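You operate a simulated robot arm through the tools that you are given. There is no shell and no other tool.

The job below is to be done with a simulated robot arm. You get a single attempt, and the scene is never put back.

## Task
Clean the yellow cartridge on the pad tray and print a test stripe.
Fine: it stands in the rack; green tank button once wets the pad; one full stripe on the test card; back in its slot; leave the rest. Set down upright: what you pick out.

Only the result counts: the job must be done as asked and must still hold three seconds after the hand-in. Knocking over, shifting, dropping, spilling or breaking anything else fails it.

## Robot
A 6-joint arm with a two-finger parallel gripper, fixed in place. Base frame: the origin is at the foot of the arm, x ahead of it, y to its left, z up; the work surface is at about z = 10. Lengths are in mm, angles in degrees, forces in N, time in s.
With the tool pointing down near the work surface it reaches from about 140 to 580 mm from the base axis. Its first joint turns from -66.0 to 66.0 degrees. Payload 2.1 kg.
The tool frame sits at the grasp point between the pads (the TCP): z along the fingers, y along the line on which they close. The tips reach 30 mm beyond it. Largest opening 94 mm; finger width 28, thickness 10; the body of the gripper, 50 by 96 mm, starts 55 mm behind the TCP.
Orientation is told as [roll, pitch, yaw] about the base's x, y, z axes, in that order, counted from this pose: with the fingers straight down and closing along the base's y, the tool's x points along the base's -x, its y along +y and its z along -z.

## Interface
- The arm moves only by the tool move_arm. Its argument "targets" is a list of rows, each a list of 7 numbers: the turn, a rotation vector about the tool's x, y, z in units of 8 degrees (1.0 is 8 degrees), then the shift along the tool's x, y, z in units of 30 mm (1.0 is 30 mm), then the finger opening in mm, from 0 to 94. In form: [[wx, wy, wz, tx, ty, tz, jaw], ...]. A call has 1 to 20 rows; each row shifts and turns the commanded pose from where the row before left it, along the tool's axes as they then stand. A call with a number of a shift or a turn outside -1 to 1 is refused whole. A row lasts 0.2 s, in which the tool goes at most 50 mm and 8.6 degrees; a call with a longer step from one row to the next is refused whole, and so is a gripper value outside its range. A pose out of reach is approached as far as the arm can. The call stops where the force on the tool passes 40 N (or 10 N more than at its start, if that is more) or the arm is blocked; 0.2 s more then pass. Each finger travels about 72 mm/s and halts on what it meets, pressing with about 40 N; the grip force reading is that of the motor and also rises with nothing between the fingers. The clock runs only during rows and for 0.2 s after the last one: add rows that do not move to give the fingers time. It gives the time, the measured TCP pose, the force on the tool (base axes), the opening and the grip force at its end, in the units of the frame above (readings bear some noise), with the torque about the TCP (base axes, N m) and any sound that the robot's microphone picked up, and new pictures: "show" is both (left out), scene, wrist or none.
- Cameras (640 x 400 px; columns grow to the right, rows downward): "scene" is fixed at [72.2, -387.9, 490.9]; the picture's right is [0.61, -0.79, 0.00], its down [-0.41, -0.32, -0.86] and it looks along [0.68, 0.52, -0.52] (base axes); focal length 240 px, centre (320, 200). "wrist" rides on the gripper at [76, 14, -102] in the tool frame; the picture's right is [-0.18, 0.98, 0.00], its down [-0.75, -0.14, -0.64] and it looks along [-0.63, -0.12, 0.77] (tool axes); focal length 243 px, centre (320, 200). There is no depth. A picture from a camera that has moved, and an enlarged one, comes with that camera's place and axes in the base frame and with its lens.
- inspect(camera, box): a new picture of the part [left, top, right, bottom] of that camera's present view, enlarged. It takes no simulated time.
- sign_off(): hands the job in; it is judged then, once.

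Nothing tells you positions but the pictures and the camera data. Unless the task says otherwise, let go and move clear before handing in.

The tools are called after "Emit:" as name(argument=value, ...) on one line, values as JSON. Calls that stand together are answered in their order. move_arm: Moves the arm, as the interface text tells. Its arguments: {"type":"object","properties":{"targets":{"type":"array","items":{"type":"array","items":{"type":"number"}}},"show":{"type":"string","enum":["both","scene","wrist","none"]}},"required":["targets"]} The other tools are called the same way: inspect (camera, box) takes an enlarged picture of a part of a camera's view; sign_off () hands the job in.

At the start:

```text
time: 0.0
position: [347.2, -127.4, 332.8]
tcp_rot: [-0.1, 0.0, 0.0]
wrist_force: [0.0, -0.1, -0.9]
torque: [-0.01, -0.02, 0.01]
opening: 94.1
grip_force: 0.0
```

scene: 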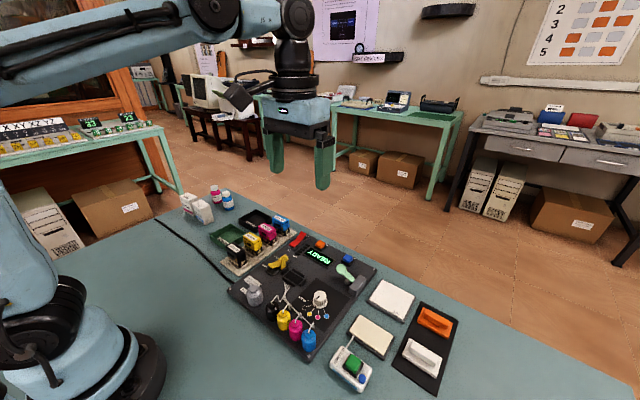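
wrist: 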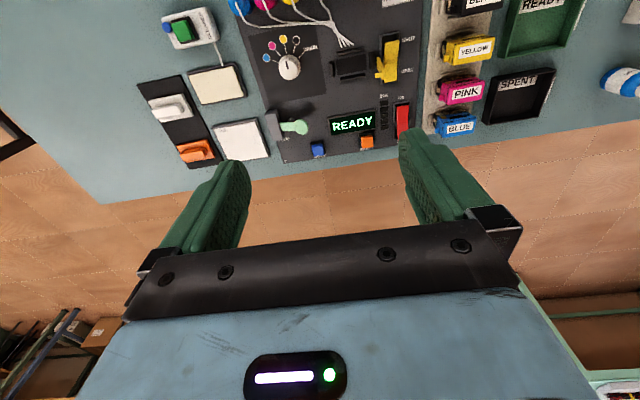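

I see a table with a control panel, a rack with black, yellow, pink and blue cartridges, and on the right pads, cards and a small box with a green button. I'll look closer at these before moving.

Emit:
inspect(camera="scene", box=[170, 180, 330, 280])

Emit:
inspect(camera="scene", box=[310, 260, 470, 400])

Emit:
inspect(camera="scene", box=[220, 230, 380, 360])

Emit:
inspect(camera="wrist", box=[130, 0, 310, 170])

Emit:
inspect(camera="wrist", box=[400, 0, 600, 140])

Emit:
inspect(camera="wrist", box=[240, 0, 440, 170])

```text
4.00 times, centred on (250, 230) of scene
camera zoom: at [72.2, -387.9, 490.9], right [0.61, -0.79, 0.0], down [-0.41, -0.32, -0.86], along [0.68, 0.52, -0.52], focal length 958 px, centre (600, 80)
```

zoom: 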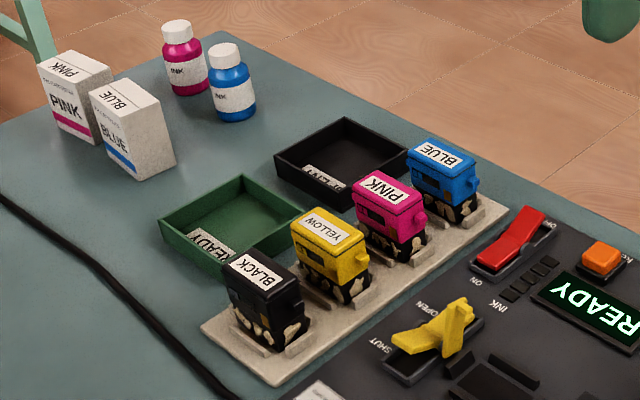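

```text
2.86 times, centred on (390, 330) of scene
camera zoom: at [72.2, -387.9, 490.9], right [0.61, -0.79, 0.0], down [-0.41, -0.32, -0.86], along [0.68, 0.52, -0.52], focal length 685 px, centre (120, -171)
```

zoom: 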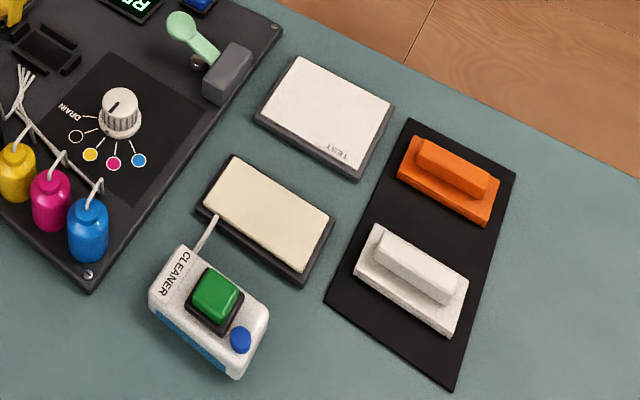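

```text
3.08 times, centred on (300, 295) of scene
camera zoom: at [72.2, -387.9, 490.9], right [0.61, -0.79, 0.0], down [-0.41, -0.32, -0.86], along [0.68, 0.52, -0.52], focal length 737 px, centre (382, -92)
```

zoom: 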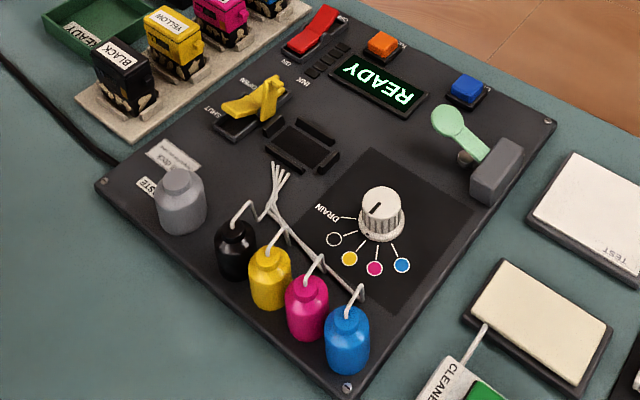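

```text
2.35 times, centred on (220, 85) of wrist
camera zoom: at [269.3, -113.2, 435.5], right [0.18, 0.98, 0.0], down [0.75, -0.14, 0.64], along [0.63, -0.12, -0.77], focal length 571 px, centre (555, 471)
```

zoom: 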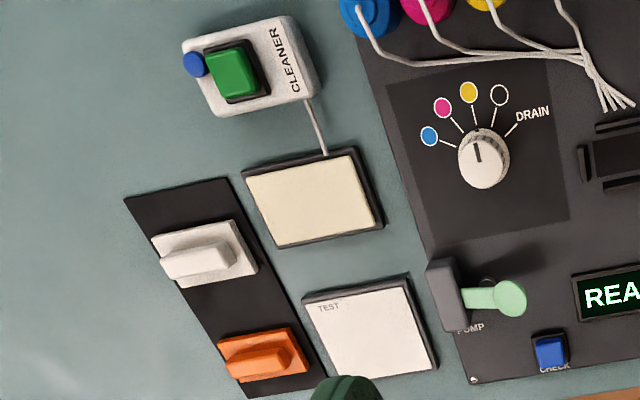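

```text
2.86 times, centred on (500, 70) of wrist
camera zoom: at [269.3, -113.2, 435.5], right [0.18, 0.98, 0.0], down [0.75, -0.14, 0.64], along [0.63, -0.12, -0.77], focal length 693 px, centre (-194, 571)
```

zoom: 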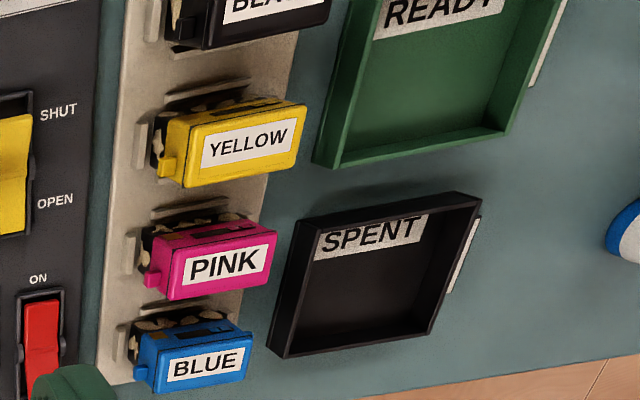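

```text
2.35 times, centred on (340, 85) of wrist
camera zoom: at [269.3, -113.2, 435.5], right [0.18, 0.98, 0.0], down [0.75, -0.14, 0.64], along [0.63, -0.12, -0.77], focal length 571 px, centre (273, 471)
```

zoom: 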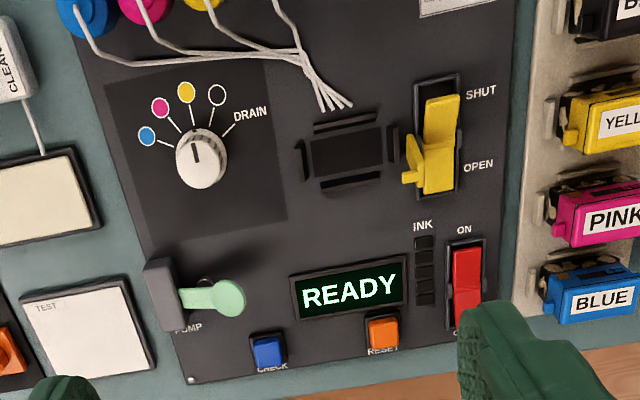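

The yellow cartridge is the second one in the rack, at about (365, 75). The cream pad is at about (345, -305), the white test card at about (450, -305) and the green button at about (270, -308). I'll move the wrist camera closer to the rack to measure it.

Emit:
move_arm(targets=[[0, 0, 0, 0.367, 0.962, 0.395, 94], [0, 0, 0, 0.367, 0.962, 0.395, 94], [0, 0, 0, 0.367, 0.962, 0.395, 94], [0, 0, 0, 0.367, 0.962, 0.395, 94], [0, 0, 0, 0.367, 0.962, 0.395, 94], [0, 0, 0, 0.367, 0.962, 0.395, 94], [0, 0, 0, 0.367, 0.962, 0.395, 94], [0, 0, 0, 0, 0, 0, 94]], show="both")

```text
time: 1.8
position: [269.7, 75.9, 249.4]
tcp_rot: [0.0, 0.0, -0.1]
wrist_force: [0.1, 1.5, -0.2]
torque: [0.02, 0.01, 0.01]
opening: 93.9
grip_force: 0.0
camera wrist: at [192.2, 89.8, 352.4], right [0.18, 0.98, 0.0], down [0.75, -0.14, 0.64], along [0.63, -0.12, -0.77], focal length 243 px, centre (320, 200)
```

scene: 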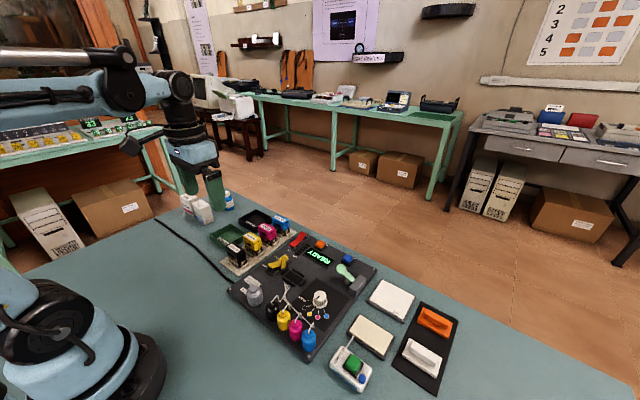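
wrist: 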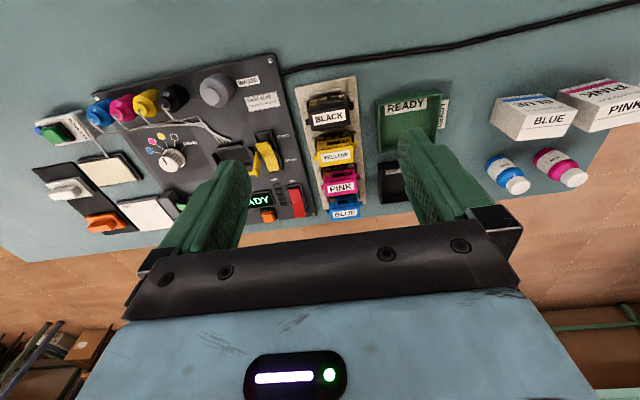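

The wrist camera now looks along the rack, with the yellow cartridge second in line. I'll zoom in on it.

Emit:
inspect(camera="wrist", box=[280, 70, 400, 230])

Emit:
inspect(camera="scene", box=[210, 205, 310, 275])

```text
2.50 times, centred on (340, 150) of wrist
camera zoom: at [192.2, 89.8, 352.4], right [0.18, 0.98, 0.0], down [0.75, -0.14, 0.64], along [0.63, -0.12, -0.77], focal length 606 px, centre (270, 325)
```

zoom: 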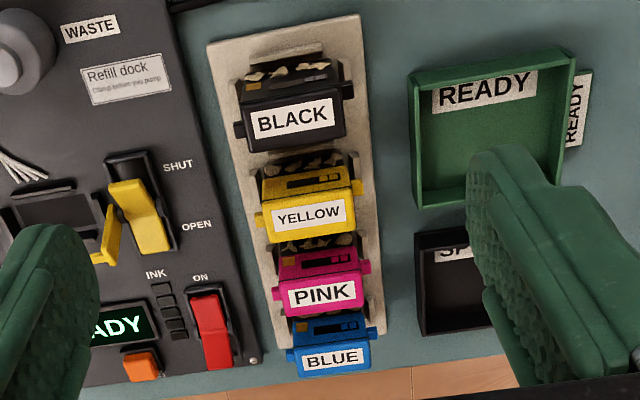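

```text
5.71 times, centred on (260, 240) of scene
camera zoom: at [72.2, -387.9, 490.9], right [0.61, -0.79, 0.0], down [-0.41, -0.32, -0.86], along [0.68, 0.52, -0.52], focal length 1369 px, centre (663, -29)
```

zoom: 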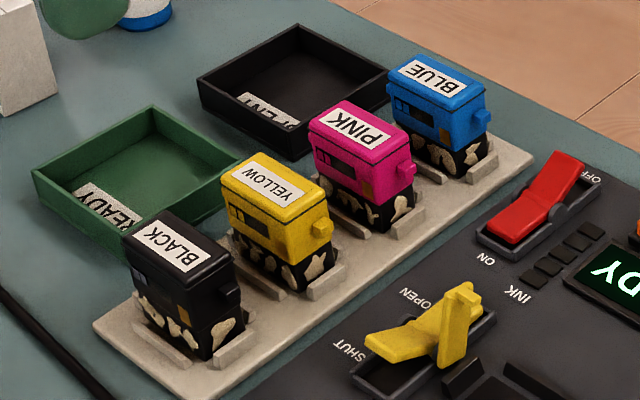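

The rack runs along x. The yellow cartridge is long along y (about 50 mm) and about 22 mm thick, with its top near z = 60. I'll go lower for a closer view.

Emit:
move_arm(targets=[[0, 0, 0, 0.055, 0.2, 0.828, 94], [0, 0, 0, 0.055, 0.2, 0.828, 94], [0, 0, 0, 0.055, 0.2, 0.828, 94], [0, 0, 0, 0.055, 0.2, 0.828, 94], [0, 0, 0, 0, 0, 0, 94]], show="wrist")

Emit:
inspect(camera="wrist", box=[230, 60, 430, 240])

```text
time: 3.0
position: [263.2, 99.6, 150.1]
tcp_rot: [0.0, 0.0, -0.1]
wrist_force: [0.2, -0.3, 0.1]
torque: [-0.01, 0.01, 0.0]
opening: 94.0
grip_force: 0.0
camera wrist: at [185.8, 114.0, 253.1], right [0.18, 0.98, 0.0], down [0.75, -0.14, 0.64], along [0.63, -0.12, -0.77], focal length 243 px, centre (320, 200)
```

wrist: 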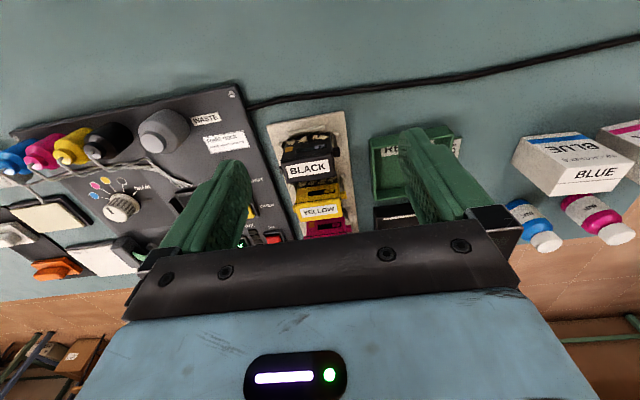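

```text
2.22 times, centred on (330, 150) of wrist
camera zoom: at [185.8, 114.0, 253.1], right [0.18, 0.98, 0.0], down [0.75, -0.14, 0.64], along [0.63, -0.12, -0.77], focal length 539 px, centre (298, 311)
```

zoom: 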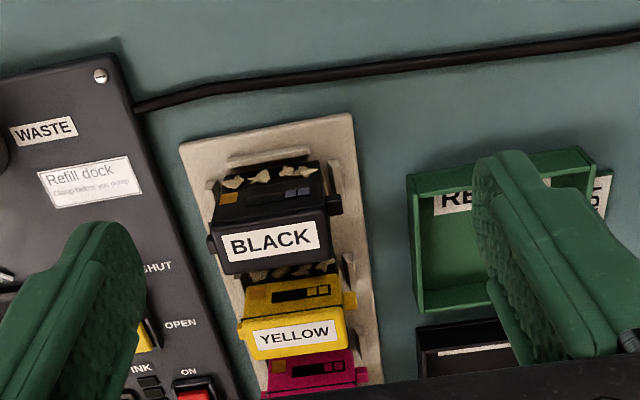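

Yellow's body centre comes out at about (359.5, 81), measuring 23 x 50 mm with the top at z ≈ 60. Next I go to the cleaner side to look at the green button, the pad and the card.

Emit:
move_arm(targets=[[0, 0, 0, 0, 0, -0.833, 94], [0, 0, 0, 0, 0, -0.833, 94], [0, 0, 0, 0, 0, -0.833, 94], [0, 0, 0, 0, 0, -0.833, 94], [0, 0, 0, 0.198, -0.929, 0, 94], [0, 0, 0, 0.198, -0.929, 0, 94], [0, 0, 0, 0.198, -0.929, 0, 94], [0, 0, 0, 0.198, -0.929, 0, 94], [0, 0, 0, 0.198, -0.929, 0, 94], [0, 0, 0, 0.198, -0.929, 0, 94], [0, 0, 0, 0.198, -0.929, 0, 94], [0, 0, 0, 0.198, -0.929, 0, 94], [0, 0, 0, 0.198, -0.929, 0, 94], [0, 0, 0, 0.198, -0.929, 0, 94], [0, 0, 0, 0.198, -0.929, 0, 94], [0, 0, 0, 0.198, -0.929, 0, 94], [0, 0, 0, 0.198, -0.929, 0, 94], [0, 0, 0, 0.198, -0.929, 0, 94], [0, 0, 0, 0, 0, 1, 94], [0, 0, 0, 0, 0, 1, 94]], show="both")

Emit:
inspect(camera="wrist", box=[220, 40, 440, 220])

```text
time: 7.2
position: [180.4, -290.6, 189.4]
tcp_rot: [-0.1, 0.0, 0.0]
wrist_force: [-0.1, -0.2, 0.1]
torque: [0.0, 0.01, 0.0]
opening: 94.0
grip_force: 0.0
camera wrist: at [103.2, -277.3, 292.5], right [0.18, 0.98, 0.0], down [0.75, -0.14, 0.64], along [0.63, -0.12, -0.77], focal length 243 px, centre (320, 200)
```

scene: 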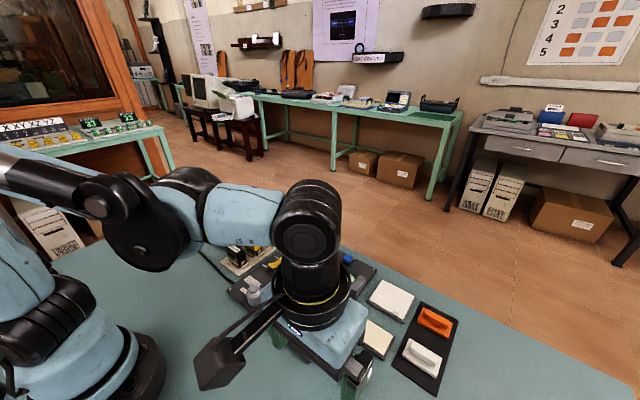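
wrist: 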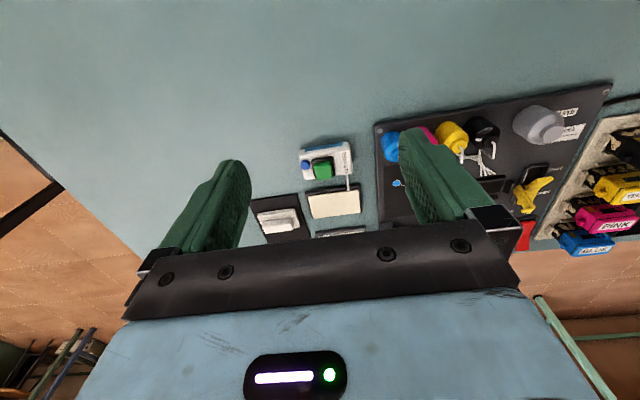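

```text
2.22 times, centred on (330, 130) of wrist
camera zoom: at [103.2, -277.3, 292.5], right [0.18, 0.98, 0.0], down [0.75, -0.14, 0.64], along [0.63, -0.12, -0.77], focal length 539 px, centre (298, 356)
```

zoom: 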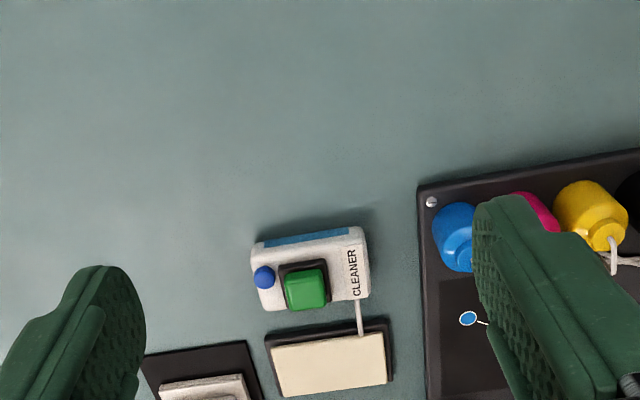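

The green button's top is at about (270.5, -303.5, 33) and the blue button is about 22 mm further in -y. I'll close the fingers and come in above the green button.

Emit:
move_arm(targets=[[0, 0, 0, -0.6, -0.086, 0.3, 0], [0, 0, 0, -0.6, -0.086, 0.6, 0], [0, 0, 0, -0.6, -0.086, 0.6, 0], [0, 0, 0, -0.6, -0.086, 0.6, 0], [0, 0, 0, -0.6, -0.086, 0.8, 0], [0, 0, 0, 0, 0, 0, 0], [0, 0, 0, 0, 0, 0, 0]], show="both")

Emit:
inspect(camera="scene", box=[300, 280, 460, 400])

Emit:
inspect(camera="wrist", box=[220, 40, 440, 220])

```text
time: 8.8
position: [271.1, -306.1, 101.4]
tcp_rot: [0.0, 0.0, 0.0]
wrist_force: [0.1, 0.8, -0.3]
torque: [0.02, 0.0, -0.01]
opening: 0.1
grip_force: 32.8
camera wrist: at [193.6, -290.9, 205.4], right [0.18, 0.98, 0.0], down [0.75, -0.14, 0.64], along [0.63, -0.12, -0.77], focal length 243 px, centre (320, 200)
```

scene: 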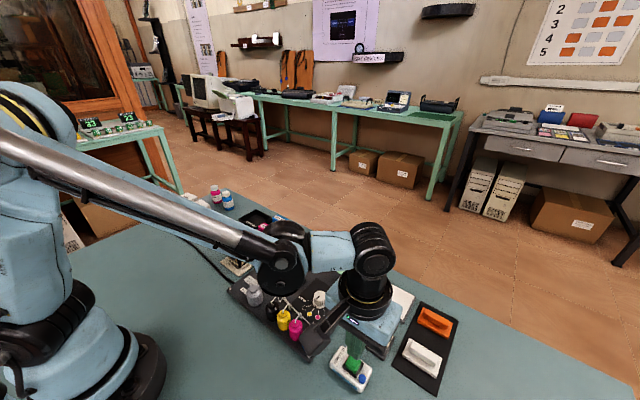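
wrist: 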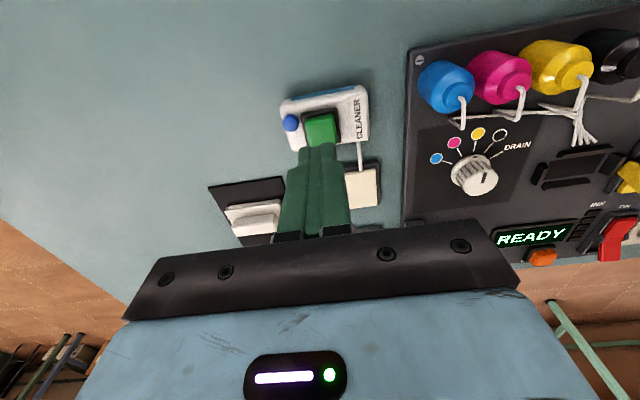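

```text
3.33 times, centred on (380, 340) of scene
camera zoom: at [72.2, -387.9, 490.9], right [0.61, -0.79, 0.0], down [-0.41, -0.32, -0.86], along [0.68, 0.52, -0.52], focal length 799 px, centre (120, -267)
```

zoom: 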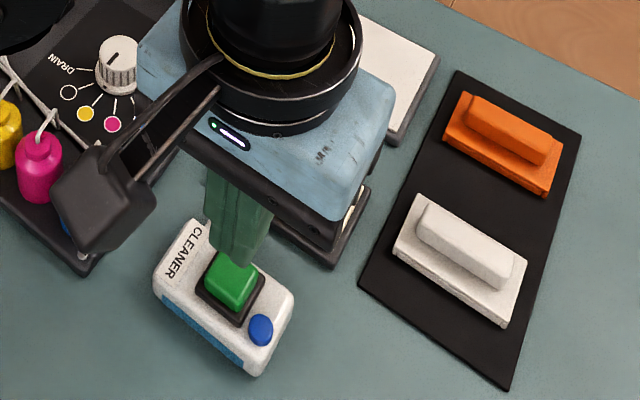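

```text
2.22 times, centred on (330, 130) of wrist
camera zoom: at [193.6, -290.9, 205.4], right [0.18, 0.98, 0.0], down [0.75, -0.14, 0.64], along [0.63, -0.12, -0.77], focal length 539 px, centre (298, 356)
```

zoom: 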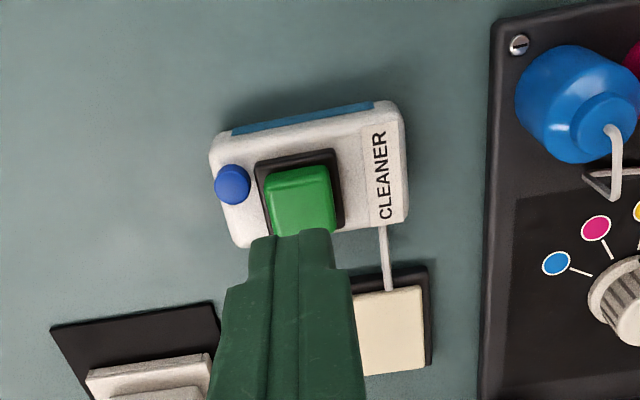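

The fingertips are nearly over the green button, which I now put at about (268.5, -303.3). I'll make a small correction and come down gently.

Emit:
move_arm(targets=[[0, 0, 0, 0.06, 0.06, 0.4, 0], [0, 0, 0, 0, 0, 0.4, 0], [0, 0, 0, 0, 0, 0.2, 0], [0, 0, 0, 0, 0, 0, 0]], show="both")

Emit:
inspect(camera="wrist", box=[250, 60, 410, 200])

Emit:
inspect(camera="scene", box=[310, 310, 430, 400])

```text
time: 9.8
position: [269.1, -302.8, 73.1]
tcp_rot: [0.0, 0.0, 0.2]
wrist_force: [-0.1, -0.7, -0.3]
torque: [-0.02, -0.01, 0.02]
opening: 0.0
grip_force: 32.4
camera wrist: at [191.6, -288.9, 175.9], right [0.18, 0.98, 0.0], down [0.75, -0.14, 0.64], along [0.63, -0.12, -0.77], focal length 243 px, centre (320, 200)
```

scene: 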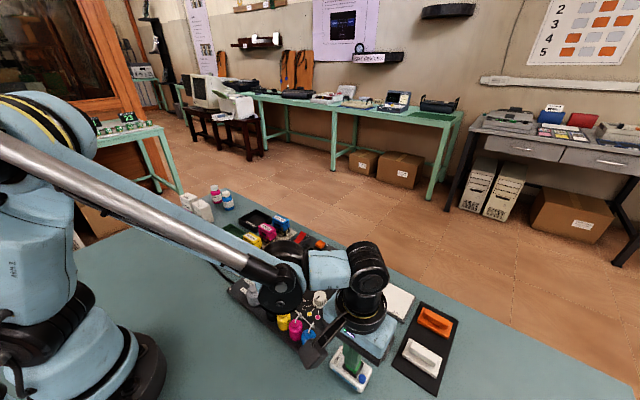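
wrist: 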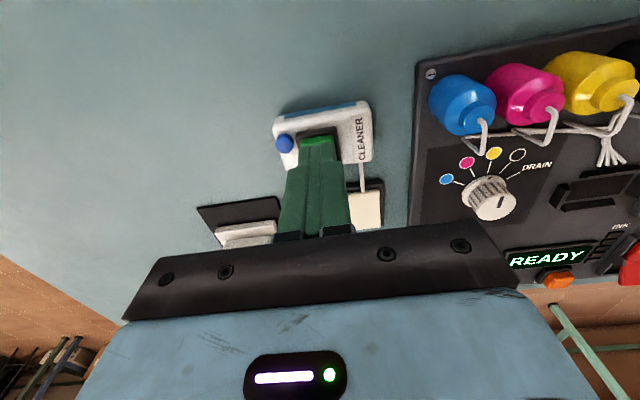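

```text
2.86 times, centred on (330, 130) of wrist
camera zoom: at [191.6, -288.9, 175.9], right [0.18, 0.98, 0.0], down [0.75, -0.14, 0.64], along [0.63, -0.12, -0.77], focal length 693 px, centre (291, 400)
```

zoom: 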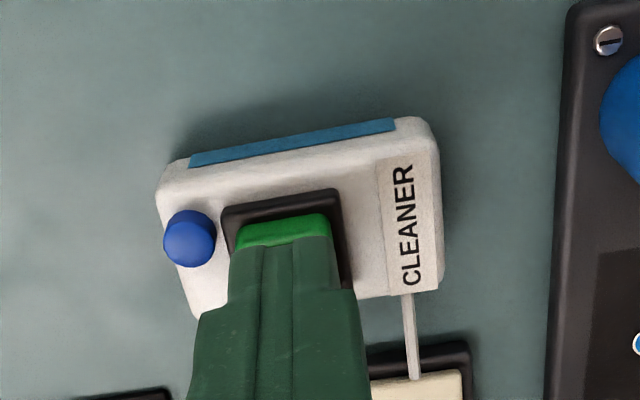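

```text
4.44 times, centred on (370, 355) of scene
camera zoom: at [72.2, -387.9, 490.9], right [0.61, -0.79, 0.0], down [-0.41, -0.32, -0.86], along [0.68, 0.52, -0.52], focal length 1065 px, centre (98, -489)
```

zoom: 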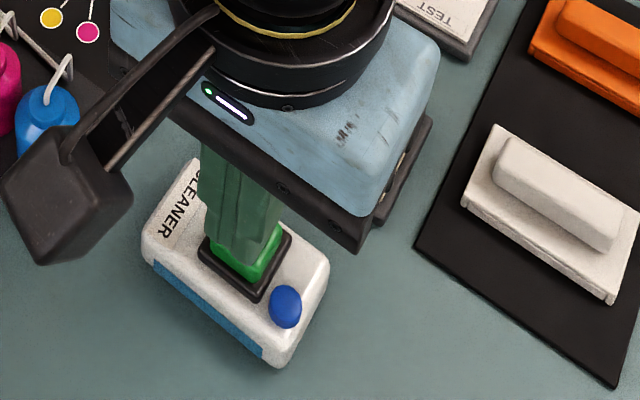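

The fingertips sit over the green button and clear of the blue one. I'll come down in small steps.

Emit:
move_arm(targets=[[0, 0, 0, 0, 0, 0.06, 0], [0, 0, 0, 0, 0, 0.06, 0], [0, 0, 0, 0, 0, 0.06, 0], [0, 0, 0, 0, 0, 0, 0]], show="none")

```text
time: 10.8
position: [269.7, -303.5, 66.6]
tcp_rot: [0.1, 0.0, 0.0]
wrist_force: [0.0, -0.5, 0.6]
torque: [0.0, -0.04, 0.01]
opening: 0.0
grip_force: 33.4
```

No contact yet at TCP z ≈ 66.6. I'll keep going down in 1 mm steps.

Emit:
move_arm(targets=[[0, 0, 0, 0, 0, 0.04, 0], [0, 0, 0, 0, 0, 0.04, 0], [0, 0, 0, 0, 0, 0, 0]], show="none")

```text
time: 11.6
position: [270.2, -303.5, 64.2]
tcp_rot: [0.0, 0.0, 0.0]
wrist_force: [-1.2, -0.8, 0.6]
torque: [-0.03, 0.05, 0.06]
opening: 0.0
grip_force: 33.0
heard: click
```

I heard a click at TCP z ≈ 64. I'll check whether the button was pressed and whether the pad looks wet.

Emit:
inspect(camera="scene", box=[310, 310, 430, 400])

Emit:
inspect(camera="wrist", box=[250, 60, 410, 200])

```text
4.44 times, centred on (370, 355) of scene
camera zoom: at [72.1, -387.9, 490.9], right [0.61, -0.79, 0.0], down [-0.41, -0.32, -0.86], along [0.68, 0.52, -0.52], focal length 1065 px, centre (98, -489)
```

zoom: 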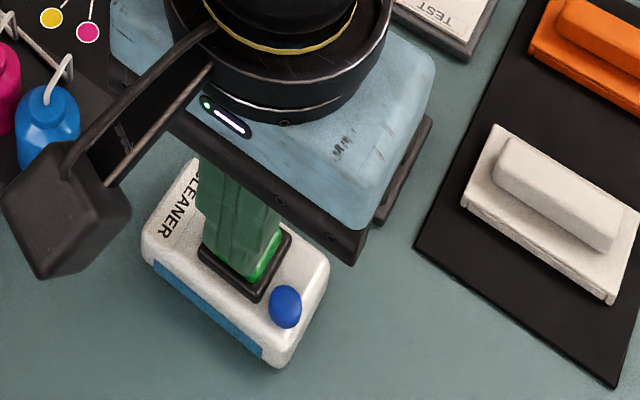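

```text
2.86 times, centred on (330, 130) of wrist
camera zoom: at [191.7, -288.6, 167.9], right [0.18, 0.98, 0.0], down [0.75, -0.14, 0.64], along [0.63, -0.12, -0.77], focal length 693 px, centre (291, 400)
```

zoom: 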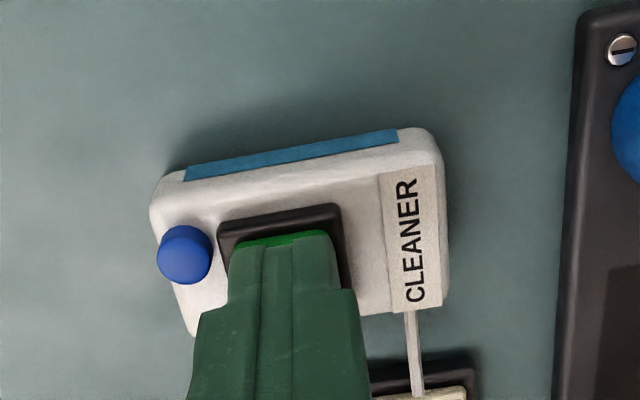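

The button looks touched and pressed. I'll lift straight up and look at the pad.

Emit:
move_arm(targets=[[0, 0, 0, 0, 0, -0.3, 0], [0, 0, 0, 0, 0, -1, 0], [0, 0, 0, 0, 0, -1, 0], [0, 0, 0, 0, 0, -1, 0], [0, 0, 0, 0.8, 0, -1, 0], [0, 0, 0, 1, 0, 0, 0], [0, 0, 0, 1, 0, 0, 0], [0, 0, 0, 0, 0, 0, 94], [0, 0, 0, 0, 0, 0, 94], [0, 0, 0, 0, 0, 0, 94], [0, 0, 0, 0, 0, 0, 94]], show="both")

Emit:
inspect(camera="wrist", box=[220, 40, 440, 220])

Emit:
inspect(camera="scene", box=[320, 270, 470, 400])

```text
time: 14.0
position: [184.1, -303.3, 193.4]
tcp_rot: [-0.1, 0.0, 0.0]
wrist_force: [0.3, 0.7, 0.4]
torque: [0.04, 0.02, 0.02]
opening: 94.1
grip_force: 0.1
camera wrist: at [107.3, -288.9, 296.9], right [0.18, 0.98, 0.0], down [0.75, -0.14, 0.64], along [0.63, -0.12, -0.77], focal length 243 px, centre (320, 200)
```

scene: 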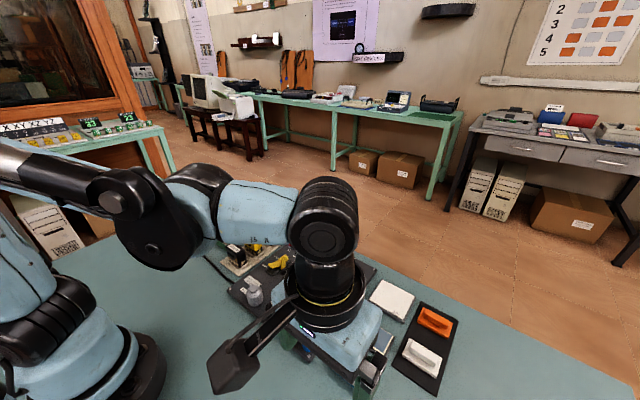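
wrist: 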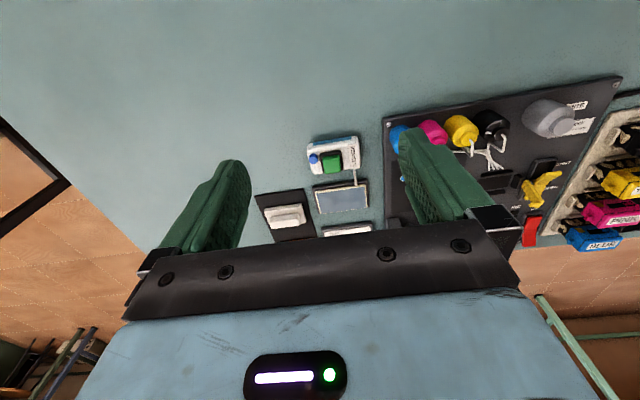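

```text
2.22 times, centred on (330, 130) of wrist
camera zoom: at [107.3, -288.9, 296.9], right [0.18, 0.98, 0.0], down [0.75, -0.14, 0.64], along [0.63, -0.12, -0.77], focal length 539 px, centre (298, 356)
```

zoom: 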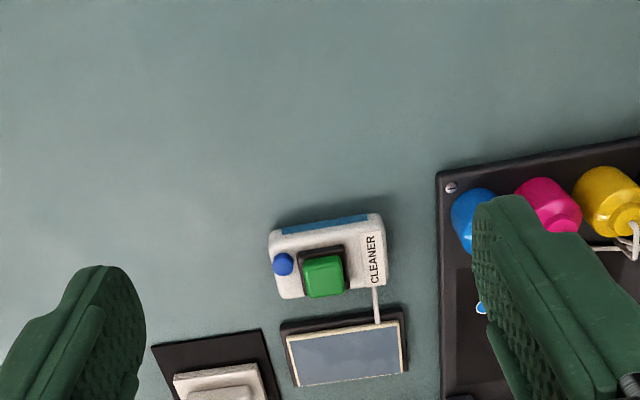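

```text
3.08 times, centred on (395, 335) of scene
camera zoom: at [72.2, -387.9, 490.9], right [0.61, -0.79, 0.0], down [-0.41, -0.32, -0.86], along [0.68, 0.52, -0.52], focal length 737 px, centre (89, -215)
```

zoom: 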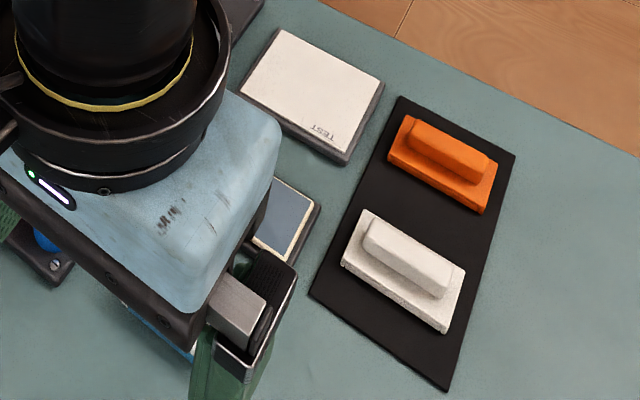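

The pad has turned wet and blue-grey, so one press was enough. Now I'll look at the card more closely.

Emit:
move_arm(targets=[[0, 0, 0, -0.967, 0.19, 0, 94], [0, 0, 0, -0.967, 0.19, 0, 94], [0, 0, 0, -0.967, 0.19, 0, 94], [0, 0, 0, -0.967, 0.19, 0, 94], [0, 0, 0, 0, 0, 0, 94]], show="wrist")

Emit:
inspect(camera="wrist", box=[220, 40, 440, 220])

```text
time: 15.2
position: [301.4, -280.1, 193.8]
tcp_rot: [0.1, 0.0, 0.0]
wrist_force: [0.7, 0.1, 0.2]
torque: [0.0, 0.0, 0.04]
opening: 93.7
grip_force: 0.1
camera wrist: at [223.7, -265.4, 296.6], right [0.18, 0.98, 0.0], down [0.75, -0.14, 0.64], along [0.63, -0.12, -0.77], focal length 243 px, centre (320, 200)
```

wrist: 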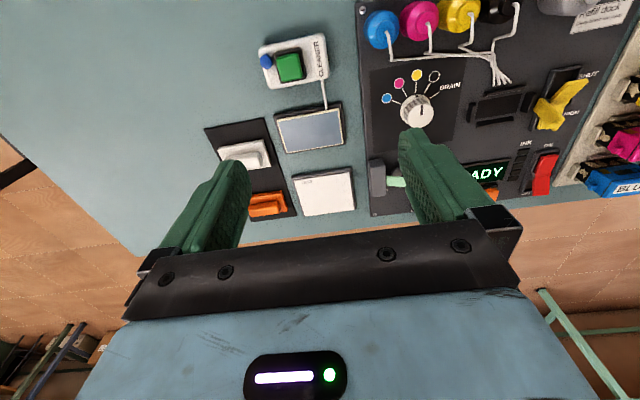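

```text
2.22 times, centred on (330, 130) of wrist
camera zoom: at [223.7, -265.4, 296.6], right [0.18, 0.98, 0.0], down [0.75, -0.14, 0.64], along [0.63, -0.12, -0.77], focal length 539 px, centre (298, 356)
```

zoom: 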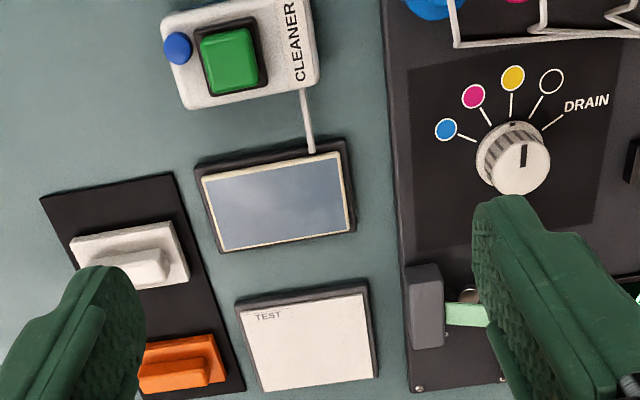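

The pad centre is at about (345.5, -298) and the card spans roughly x 408–481, y -338 to -256. Next I turn the gripper to yaw -90 so it closes along x, and travel to above the yellow cartridge.

Emit:
move_arm(targets=[[0, 0, 0.9375, 0, 0, 0, 60], [0, 0, 0.9375, 0, 0, 0, 60], [0, 0, 0.9375, 0, 0, 0, 60], [0, 0, 0.9375, 0, 0, 0, 60], [0, 0, 0.9375, 0, 0, 0, 60], [0, 0, 0.9375, 0, 0, 0, 60], [0, 0, 0.9375, 0, 0, 0, 60], [0, 0, 0.9375, 0, 0, 0, 60], [0, 0, 0.9375, 0, 0, 0, 60], [0, 0, 0.9375, 0, 0, 0, 60], [0, 0, 0.9375, 0, 0, 0, 60], [0, 0, 0.9375, 0, 0, 0, 60], [0, 0, 0, 0, 0, 0, 60]], show="both")

```text
time: 18.0
position: [301.9, -281.6, 194.0]
tcp_rot: [0.0, 0.0, -90.1]
wrist_force: [0.5, 0.0, 0.0]
torque: [0.0, -0.03, -0.02]
opening: 60.0
grip_force: 0.1
camera wrist: at [314.0, -204.0, 297.3], right [0.98, -0.19, 0.0], down [-0.14, -0.75, 0.64], along [-0.12, -0.63, -0.77], focal length 243 px, centre (320, 200)
```

scene: 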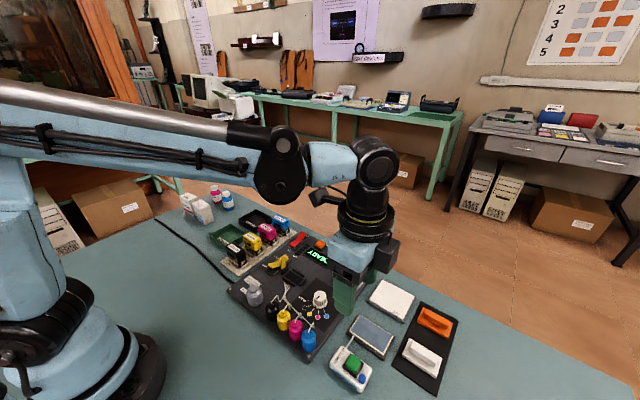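
wrist: 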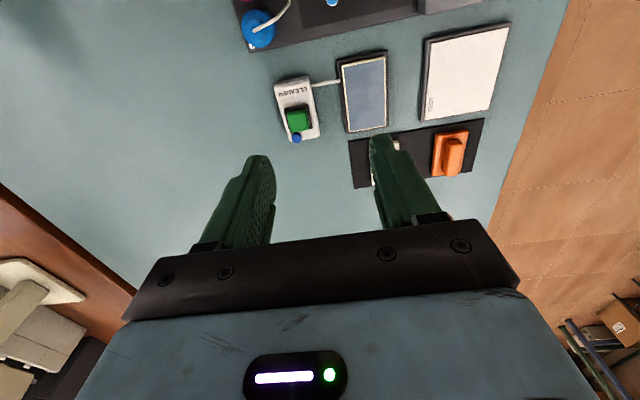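

The yaw turn worked. I'll zoom in on this view to cross-check the pad and card positions.

Emit:
inspect(camera="wrist", box=[260, 10, 520, 170])

```text
2.46 times, centred on (390, 90) of wrist
camera zoom: at [314.0, -204.0, 297.3], right [0.98, -0.19, 0.0], down [-0.14, -0.75, 0.64], along [-0.12, -0.63, -0.77], focal length 597 px, centre (148, 471)
```

zoom: 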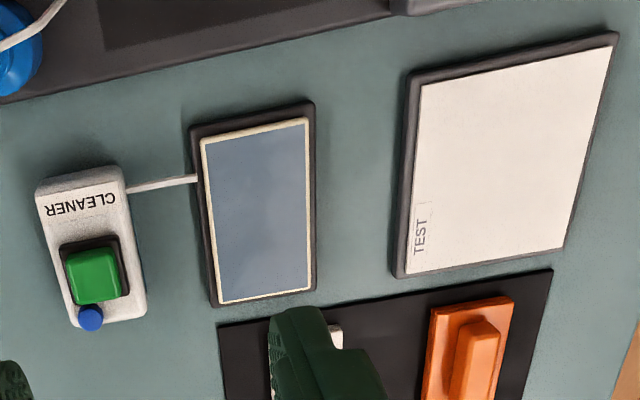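

Cross-checking gives the pad centre at about (347, -298) and the card centre at about (447.5, -297). Now I travel to above the yellow cartridge.

Emit:
move_arm(targets=[[0, 0, 0, 0.93, 0.1515, 0, 60], [0, 0, 0, 0.93, 0.1515, 0, 60], [0, 0, 0, 0.93, 0.1515, 0, 60], [0, 0, 0, 0.93, 0.1515, 0, 60], [0, 0, 0, 0.93, 0.1515, 0, 60], [0, 0, 0, 0.93, 0.1515, 0, 60], [0, 0, 0, 0.93, 0.1515, 0, 60], [0, 0, 0, 0.93, 0.1515, 0, 60], [0, 0, 0, 0.93, 0.1515, 0, 60], [0, 0, 0, 0.93, 0.1515, 0, 60], [0, 0, 0, 0.93, 0.1515, 0, 60], [0, 0, 0, 0.93, 0.1515, 0, 60], [0, 0, 0, 0.93, 0.1515, 0, 60], [0, 0, 0, 0, 0, 0.73, 60], [0, 0, 0, 0, 0, 0.73, 60], [0, 0, 0, 0, 0, 0, 60]], show="both")

Emit:
inspect(camera="wrist", box=[220, 30, 420, 200])

Emit:
inspect(camera="scene", box=[190, 170, 310, 280])

```text
time: 21.4
position: [359.2, 83.1, 150.4]
tcp_rot: [0.0, 0.0, -90.0]
wrist_force: [0.0, 0.4, 1.2]
torque: [0.03, -0.01, 0.01]
opening: 60.0
grip_force: 0.0
camera wrist: at [371.7, 159.3, 253.2], right [0.98, -0.18, 0.0], down [-0.14, -0.75, 0.64], along [-0.12, -0.63, -0.77], focal length 243 px, centre (320, 200)
```

scene: 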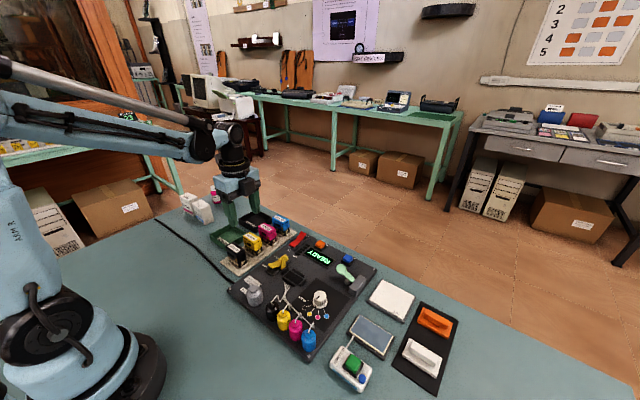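
wrist: 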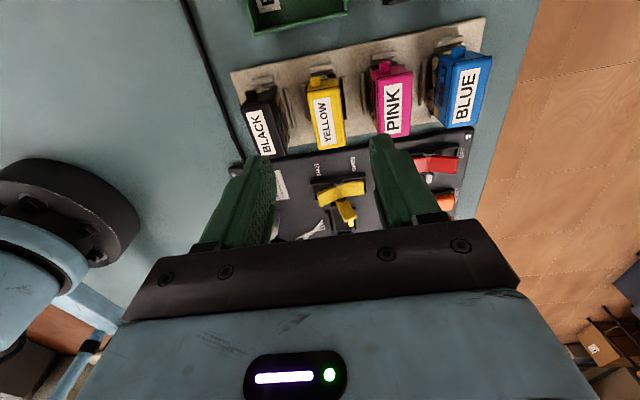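

```text
2.35 times, centred on (320, 115) of wrist
camera zoom: at [371.7, 159.3, 253.2], right [0.98, -0.18, 0.0], down [-0.14, -0.75, 0.64], along [-0.12, -0.63, -0.77], focal length 571 px, centre (320, 400)
```

zoom: 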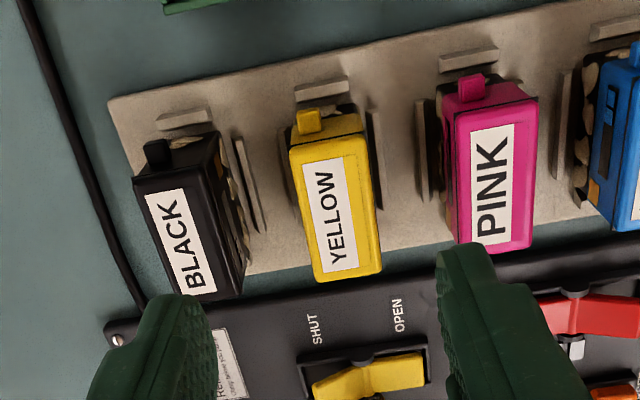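

```text
3.64 times, centred on (250, 225) of scene
camera zoom: at [72.2, -387.9, 490.9], right [0.61, -0.79, 0.0], down [-0.41, -0.32, -0.86], along [0.68, 0.52, -0.52], focal length 871 px, centre (574, 109)
```

zoom: 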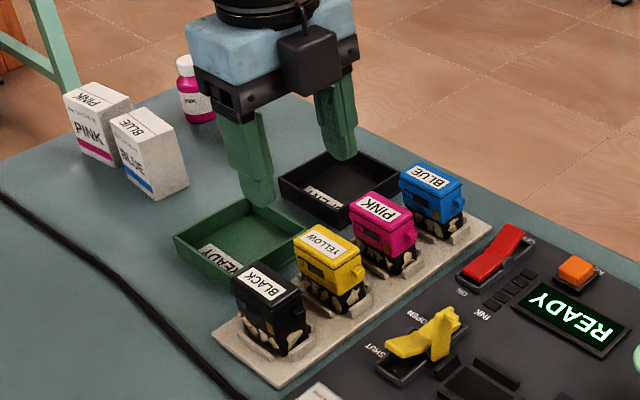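

The gripper is above the yellow cartridge, which sits about 4–5 mm further in +x than the TCP. I'll correct, go a little lower with a narrower jaw, and look again.

Emit:
move_arm(targets=[[0, 0, 0, -0.06, 0.08, 0.6, 50], [0, 0, 0, -0.04, 0.06, 0.7, 46], [0, 0, 0, 0, 0, 0, 46], [0, 0, 0, 0, 0, 0, 46]], show="wrist")

Emit:
inspect(camera="wrist", box=[220, 30, 420, 200])

Emit:
inspect(camera="scene", box=[190, 170, 310, 280])

```text
time: 22.4
position: [363.4, 79.5, 111.8]
tcp_rot: [0.0, 0.0, -90.0]
wrist_force: [0.4, 0.1, 0.0]
torque: [0.02, -0.02, 0.0]
opening: 46.0
grip_force: 0.0
camera wrist: at [376.7, 155.5, 214.8], right [0.98, -0.18, 0.0], down [-0.14, -0.75, 0.64], along [-0.12, -0.63, -0.77], focal length 243 px, centre (320, 200)
```

wrist: 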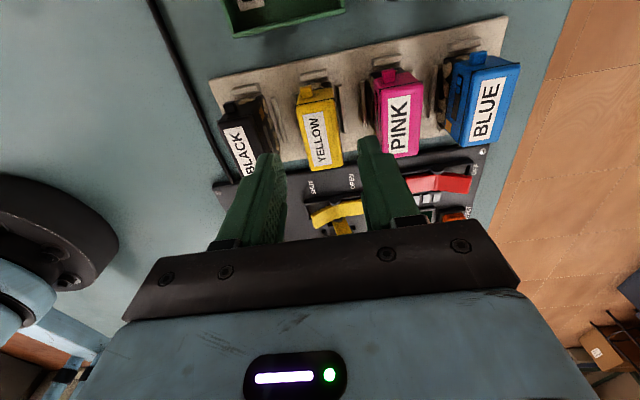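

```text
2.35 times, centred on (320, 115) of wrist
camera zoom: at [376.7, 155.5, 214.8], right [0.98, -0.18, 0.0], down [-0.14, -0.75, 0.64], along [-0.12, -0.63, -0.77], focal length 571 px, centre (320, 400)
```

zoom: 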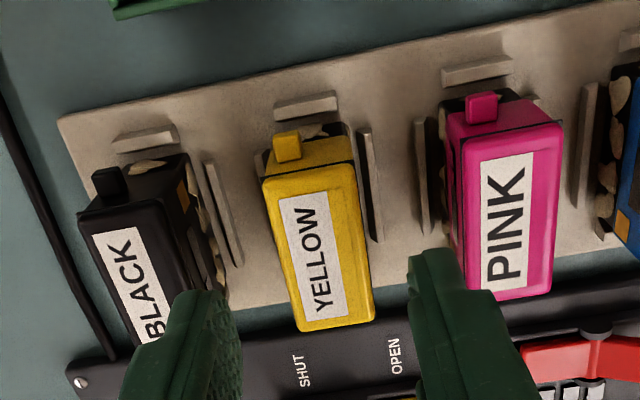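

```text
3.64 times, centred on (250, 225) of scene
camera zoom: at [72.2, -387.9, 490.9], right [0.61, -0.79, 0.0], down [-0.41, -0.32, -0.86], along [0.68, 0.52, -0.52], focal length 871 px, centre (574, 109)
```

zoom: 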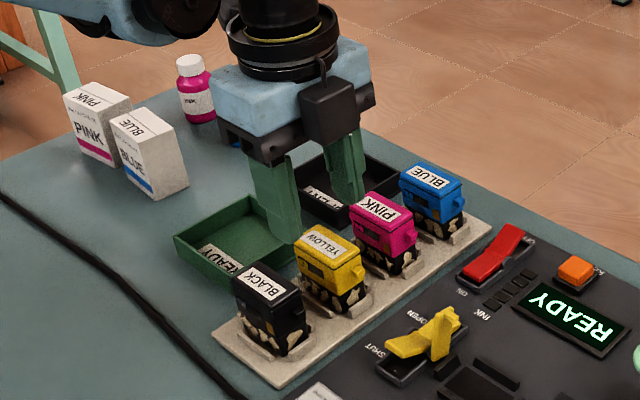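

The gripper is nearly aligned now, with about +1 mm in x and +1.5 mm in y still needed. I'll correct and descend straddling the cartridge, stopping partway to check clearances.

Emit:
move_arm(targets=[[0, 0, 0, 0.05, 0.03, 0.3, 46], [0, 0, 0, 0, 0, 0.5, 46], [0, 0, 0, 0, 0, 0.4, 46], [0, 0, 0, 0, 0, 0, 46]], show="wrist")

Emit:
inspect(camera="wrist", box=[220, 60, 420, 230])

Emit:
inspect(camera="scene", box=[210, 190, 310, 280])

```text
time: 23.4
position: [364.8, 81.1, 76.3]
tcp_rot: [-0.1, 0.1, -90.0]
wrist_force: [0.1, 0.4, 0.9]
torque: [0.01, -0.02, -0.02]
opening: 45.7
grip_force: 0.1
camera wrist: at [377.9, 157.2, 178.7], right [0.98, -0.18, 0.0], down [-0.14, -0.75, 0.64], along [-0.12, -0.63, -0.77], focal length 243 px, centre (320, 200)
```

wrist: 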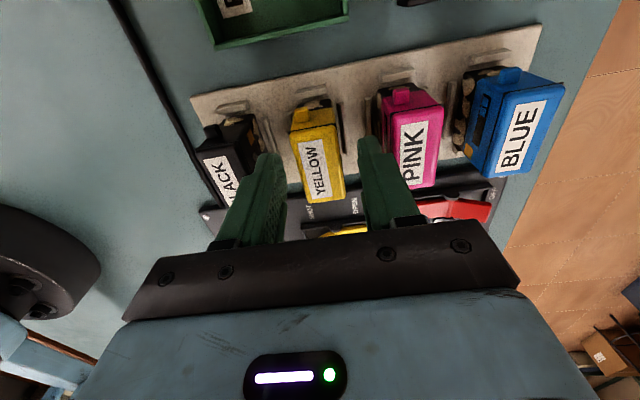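

```text
2.35 times, centred on (320, 145) of wrist
camera zoom: at [377.9, 157.2, 178.7], right [0.98, -0.18, 0.0], down [-0.14, -0.75, 0.64], along [-0.12, -0.63, -0.77], focal length 571 px, centre (320, 329)
```

zoom: 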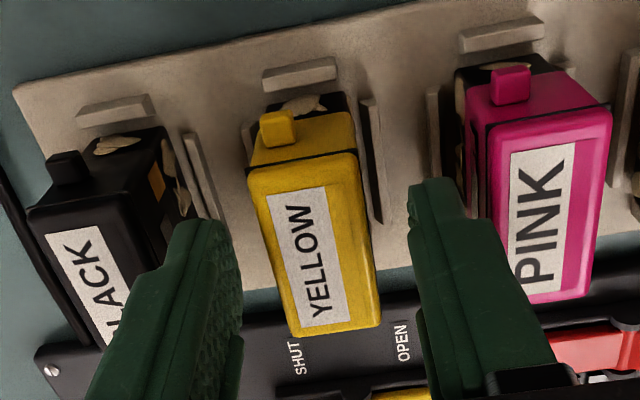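

```text
4.44 times, centred on (260, 235) of scene
camera zoom: at [72.1, -387.9, 490.9], right [0.61, -0.79, 0.0], down [-0.41, -0.32, -0.86], along [0.68, 0.52, -0.52], focal length 1065 px, centre (587, 44)
```

zoom: 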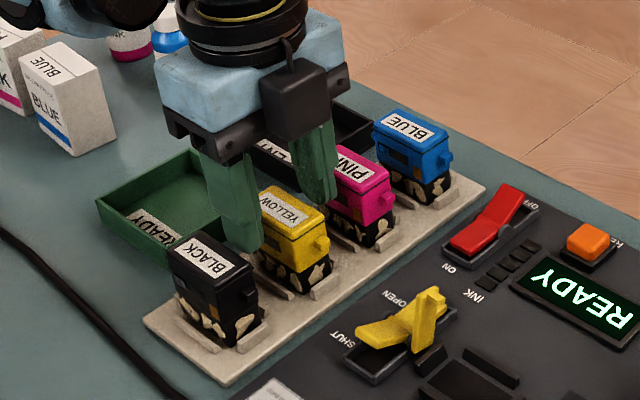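

The gripper is centred on the yellow cartridge with clearance on both sides. I'll lower the last 13 mm and close.

Emit:
move_arm(targets=[[0, 0, 0, 0, 0, 0.15, 46], [0, 0, 0, 0, 0, 0.15, 46], [0, 0, 0, 0, 0, 0.14, 46], [0, 0, 0, 0, 0, 0, 46]], show="wrist")

Emit:
inspect(camera="scene", box=[210, 190, 310, 280])

Emit:
inspect(camera="wrist", box=[220, 60, 420, 230])

```text
time: 24.4
position: [365.7, 81.0, 62.3]
tcp_rot: [-0.1, 0.0, -90.0]
wrist_force: [0.4, 0.2, -0.7]
torque: [-0.01, -0.03, -0.01]
opening: 46.0
grip_force: 0.1
camera wrist: at [377.8, 156.9, 165.2], right [0.98, -0.18, 0.0], down [-0.14, -0.75, 0.64], along [-0.12, -0.63, -0.77], focal length 243 px, centre (320, 200)
```

wrist: 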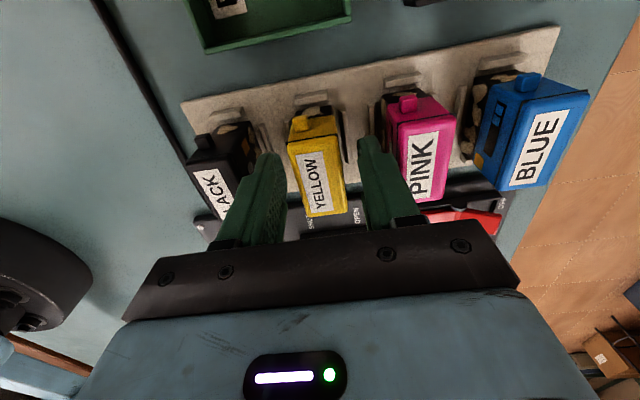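

```text
4.44 times, centred on (260, 235) of scene
camera zoom: at [72.2, -387.9, 490.9], right [0.61, -0.79, 0.0], down [-0.41, -0.32, -0.86], along [0.68, 0.52, -0.52], focal length 1065 px, centre (587, 44)
```

zoom: 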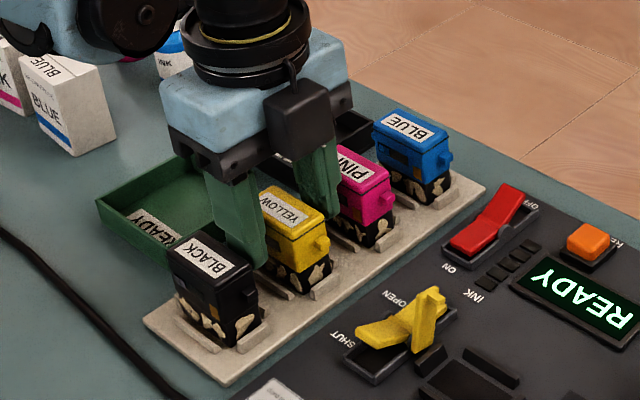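

```text
2.35 times, centred on (320, 145) of wrist
camera zoom: at [377.8, 156.9, 165.2], right [0.98, -0.18, 0.0], down [-0.14, -0.75, 0.64], along [-0.12, -0.63, -0.77], focal length 571 px, centre (320, 329)
```

zoom: 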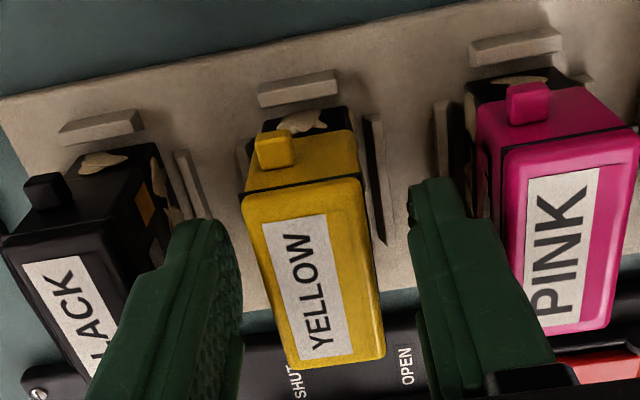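

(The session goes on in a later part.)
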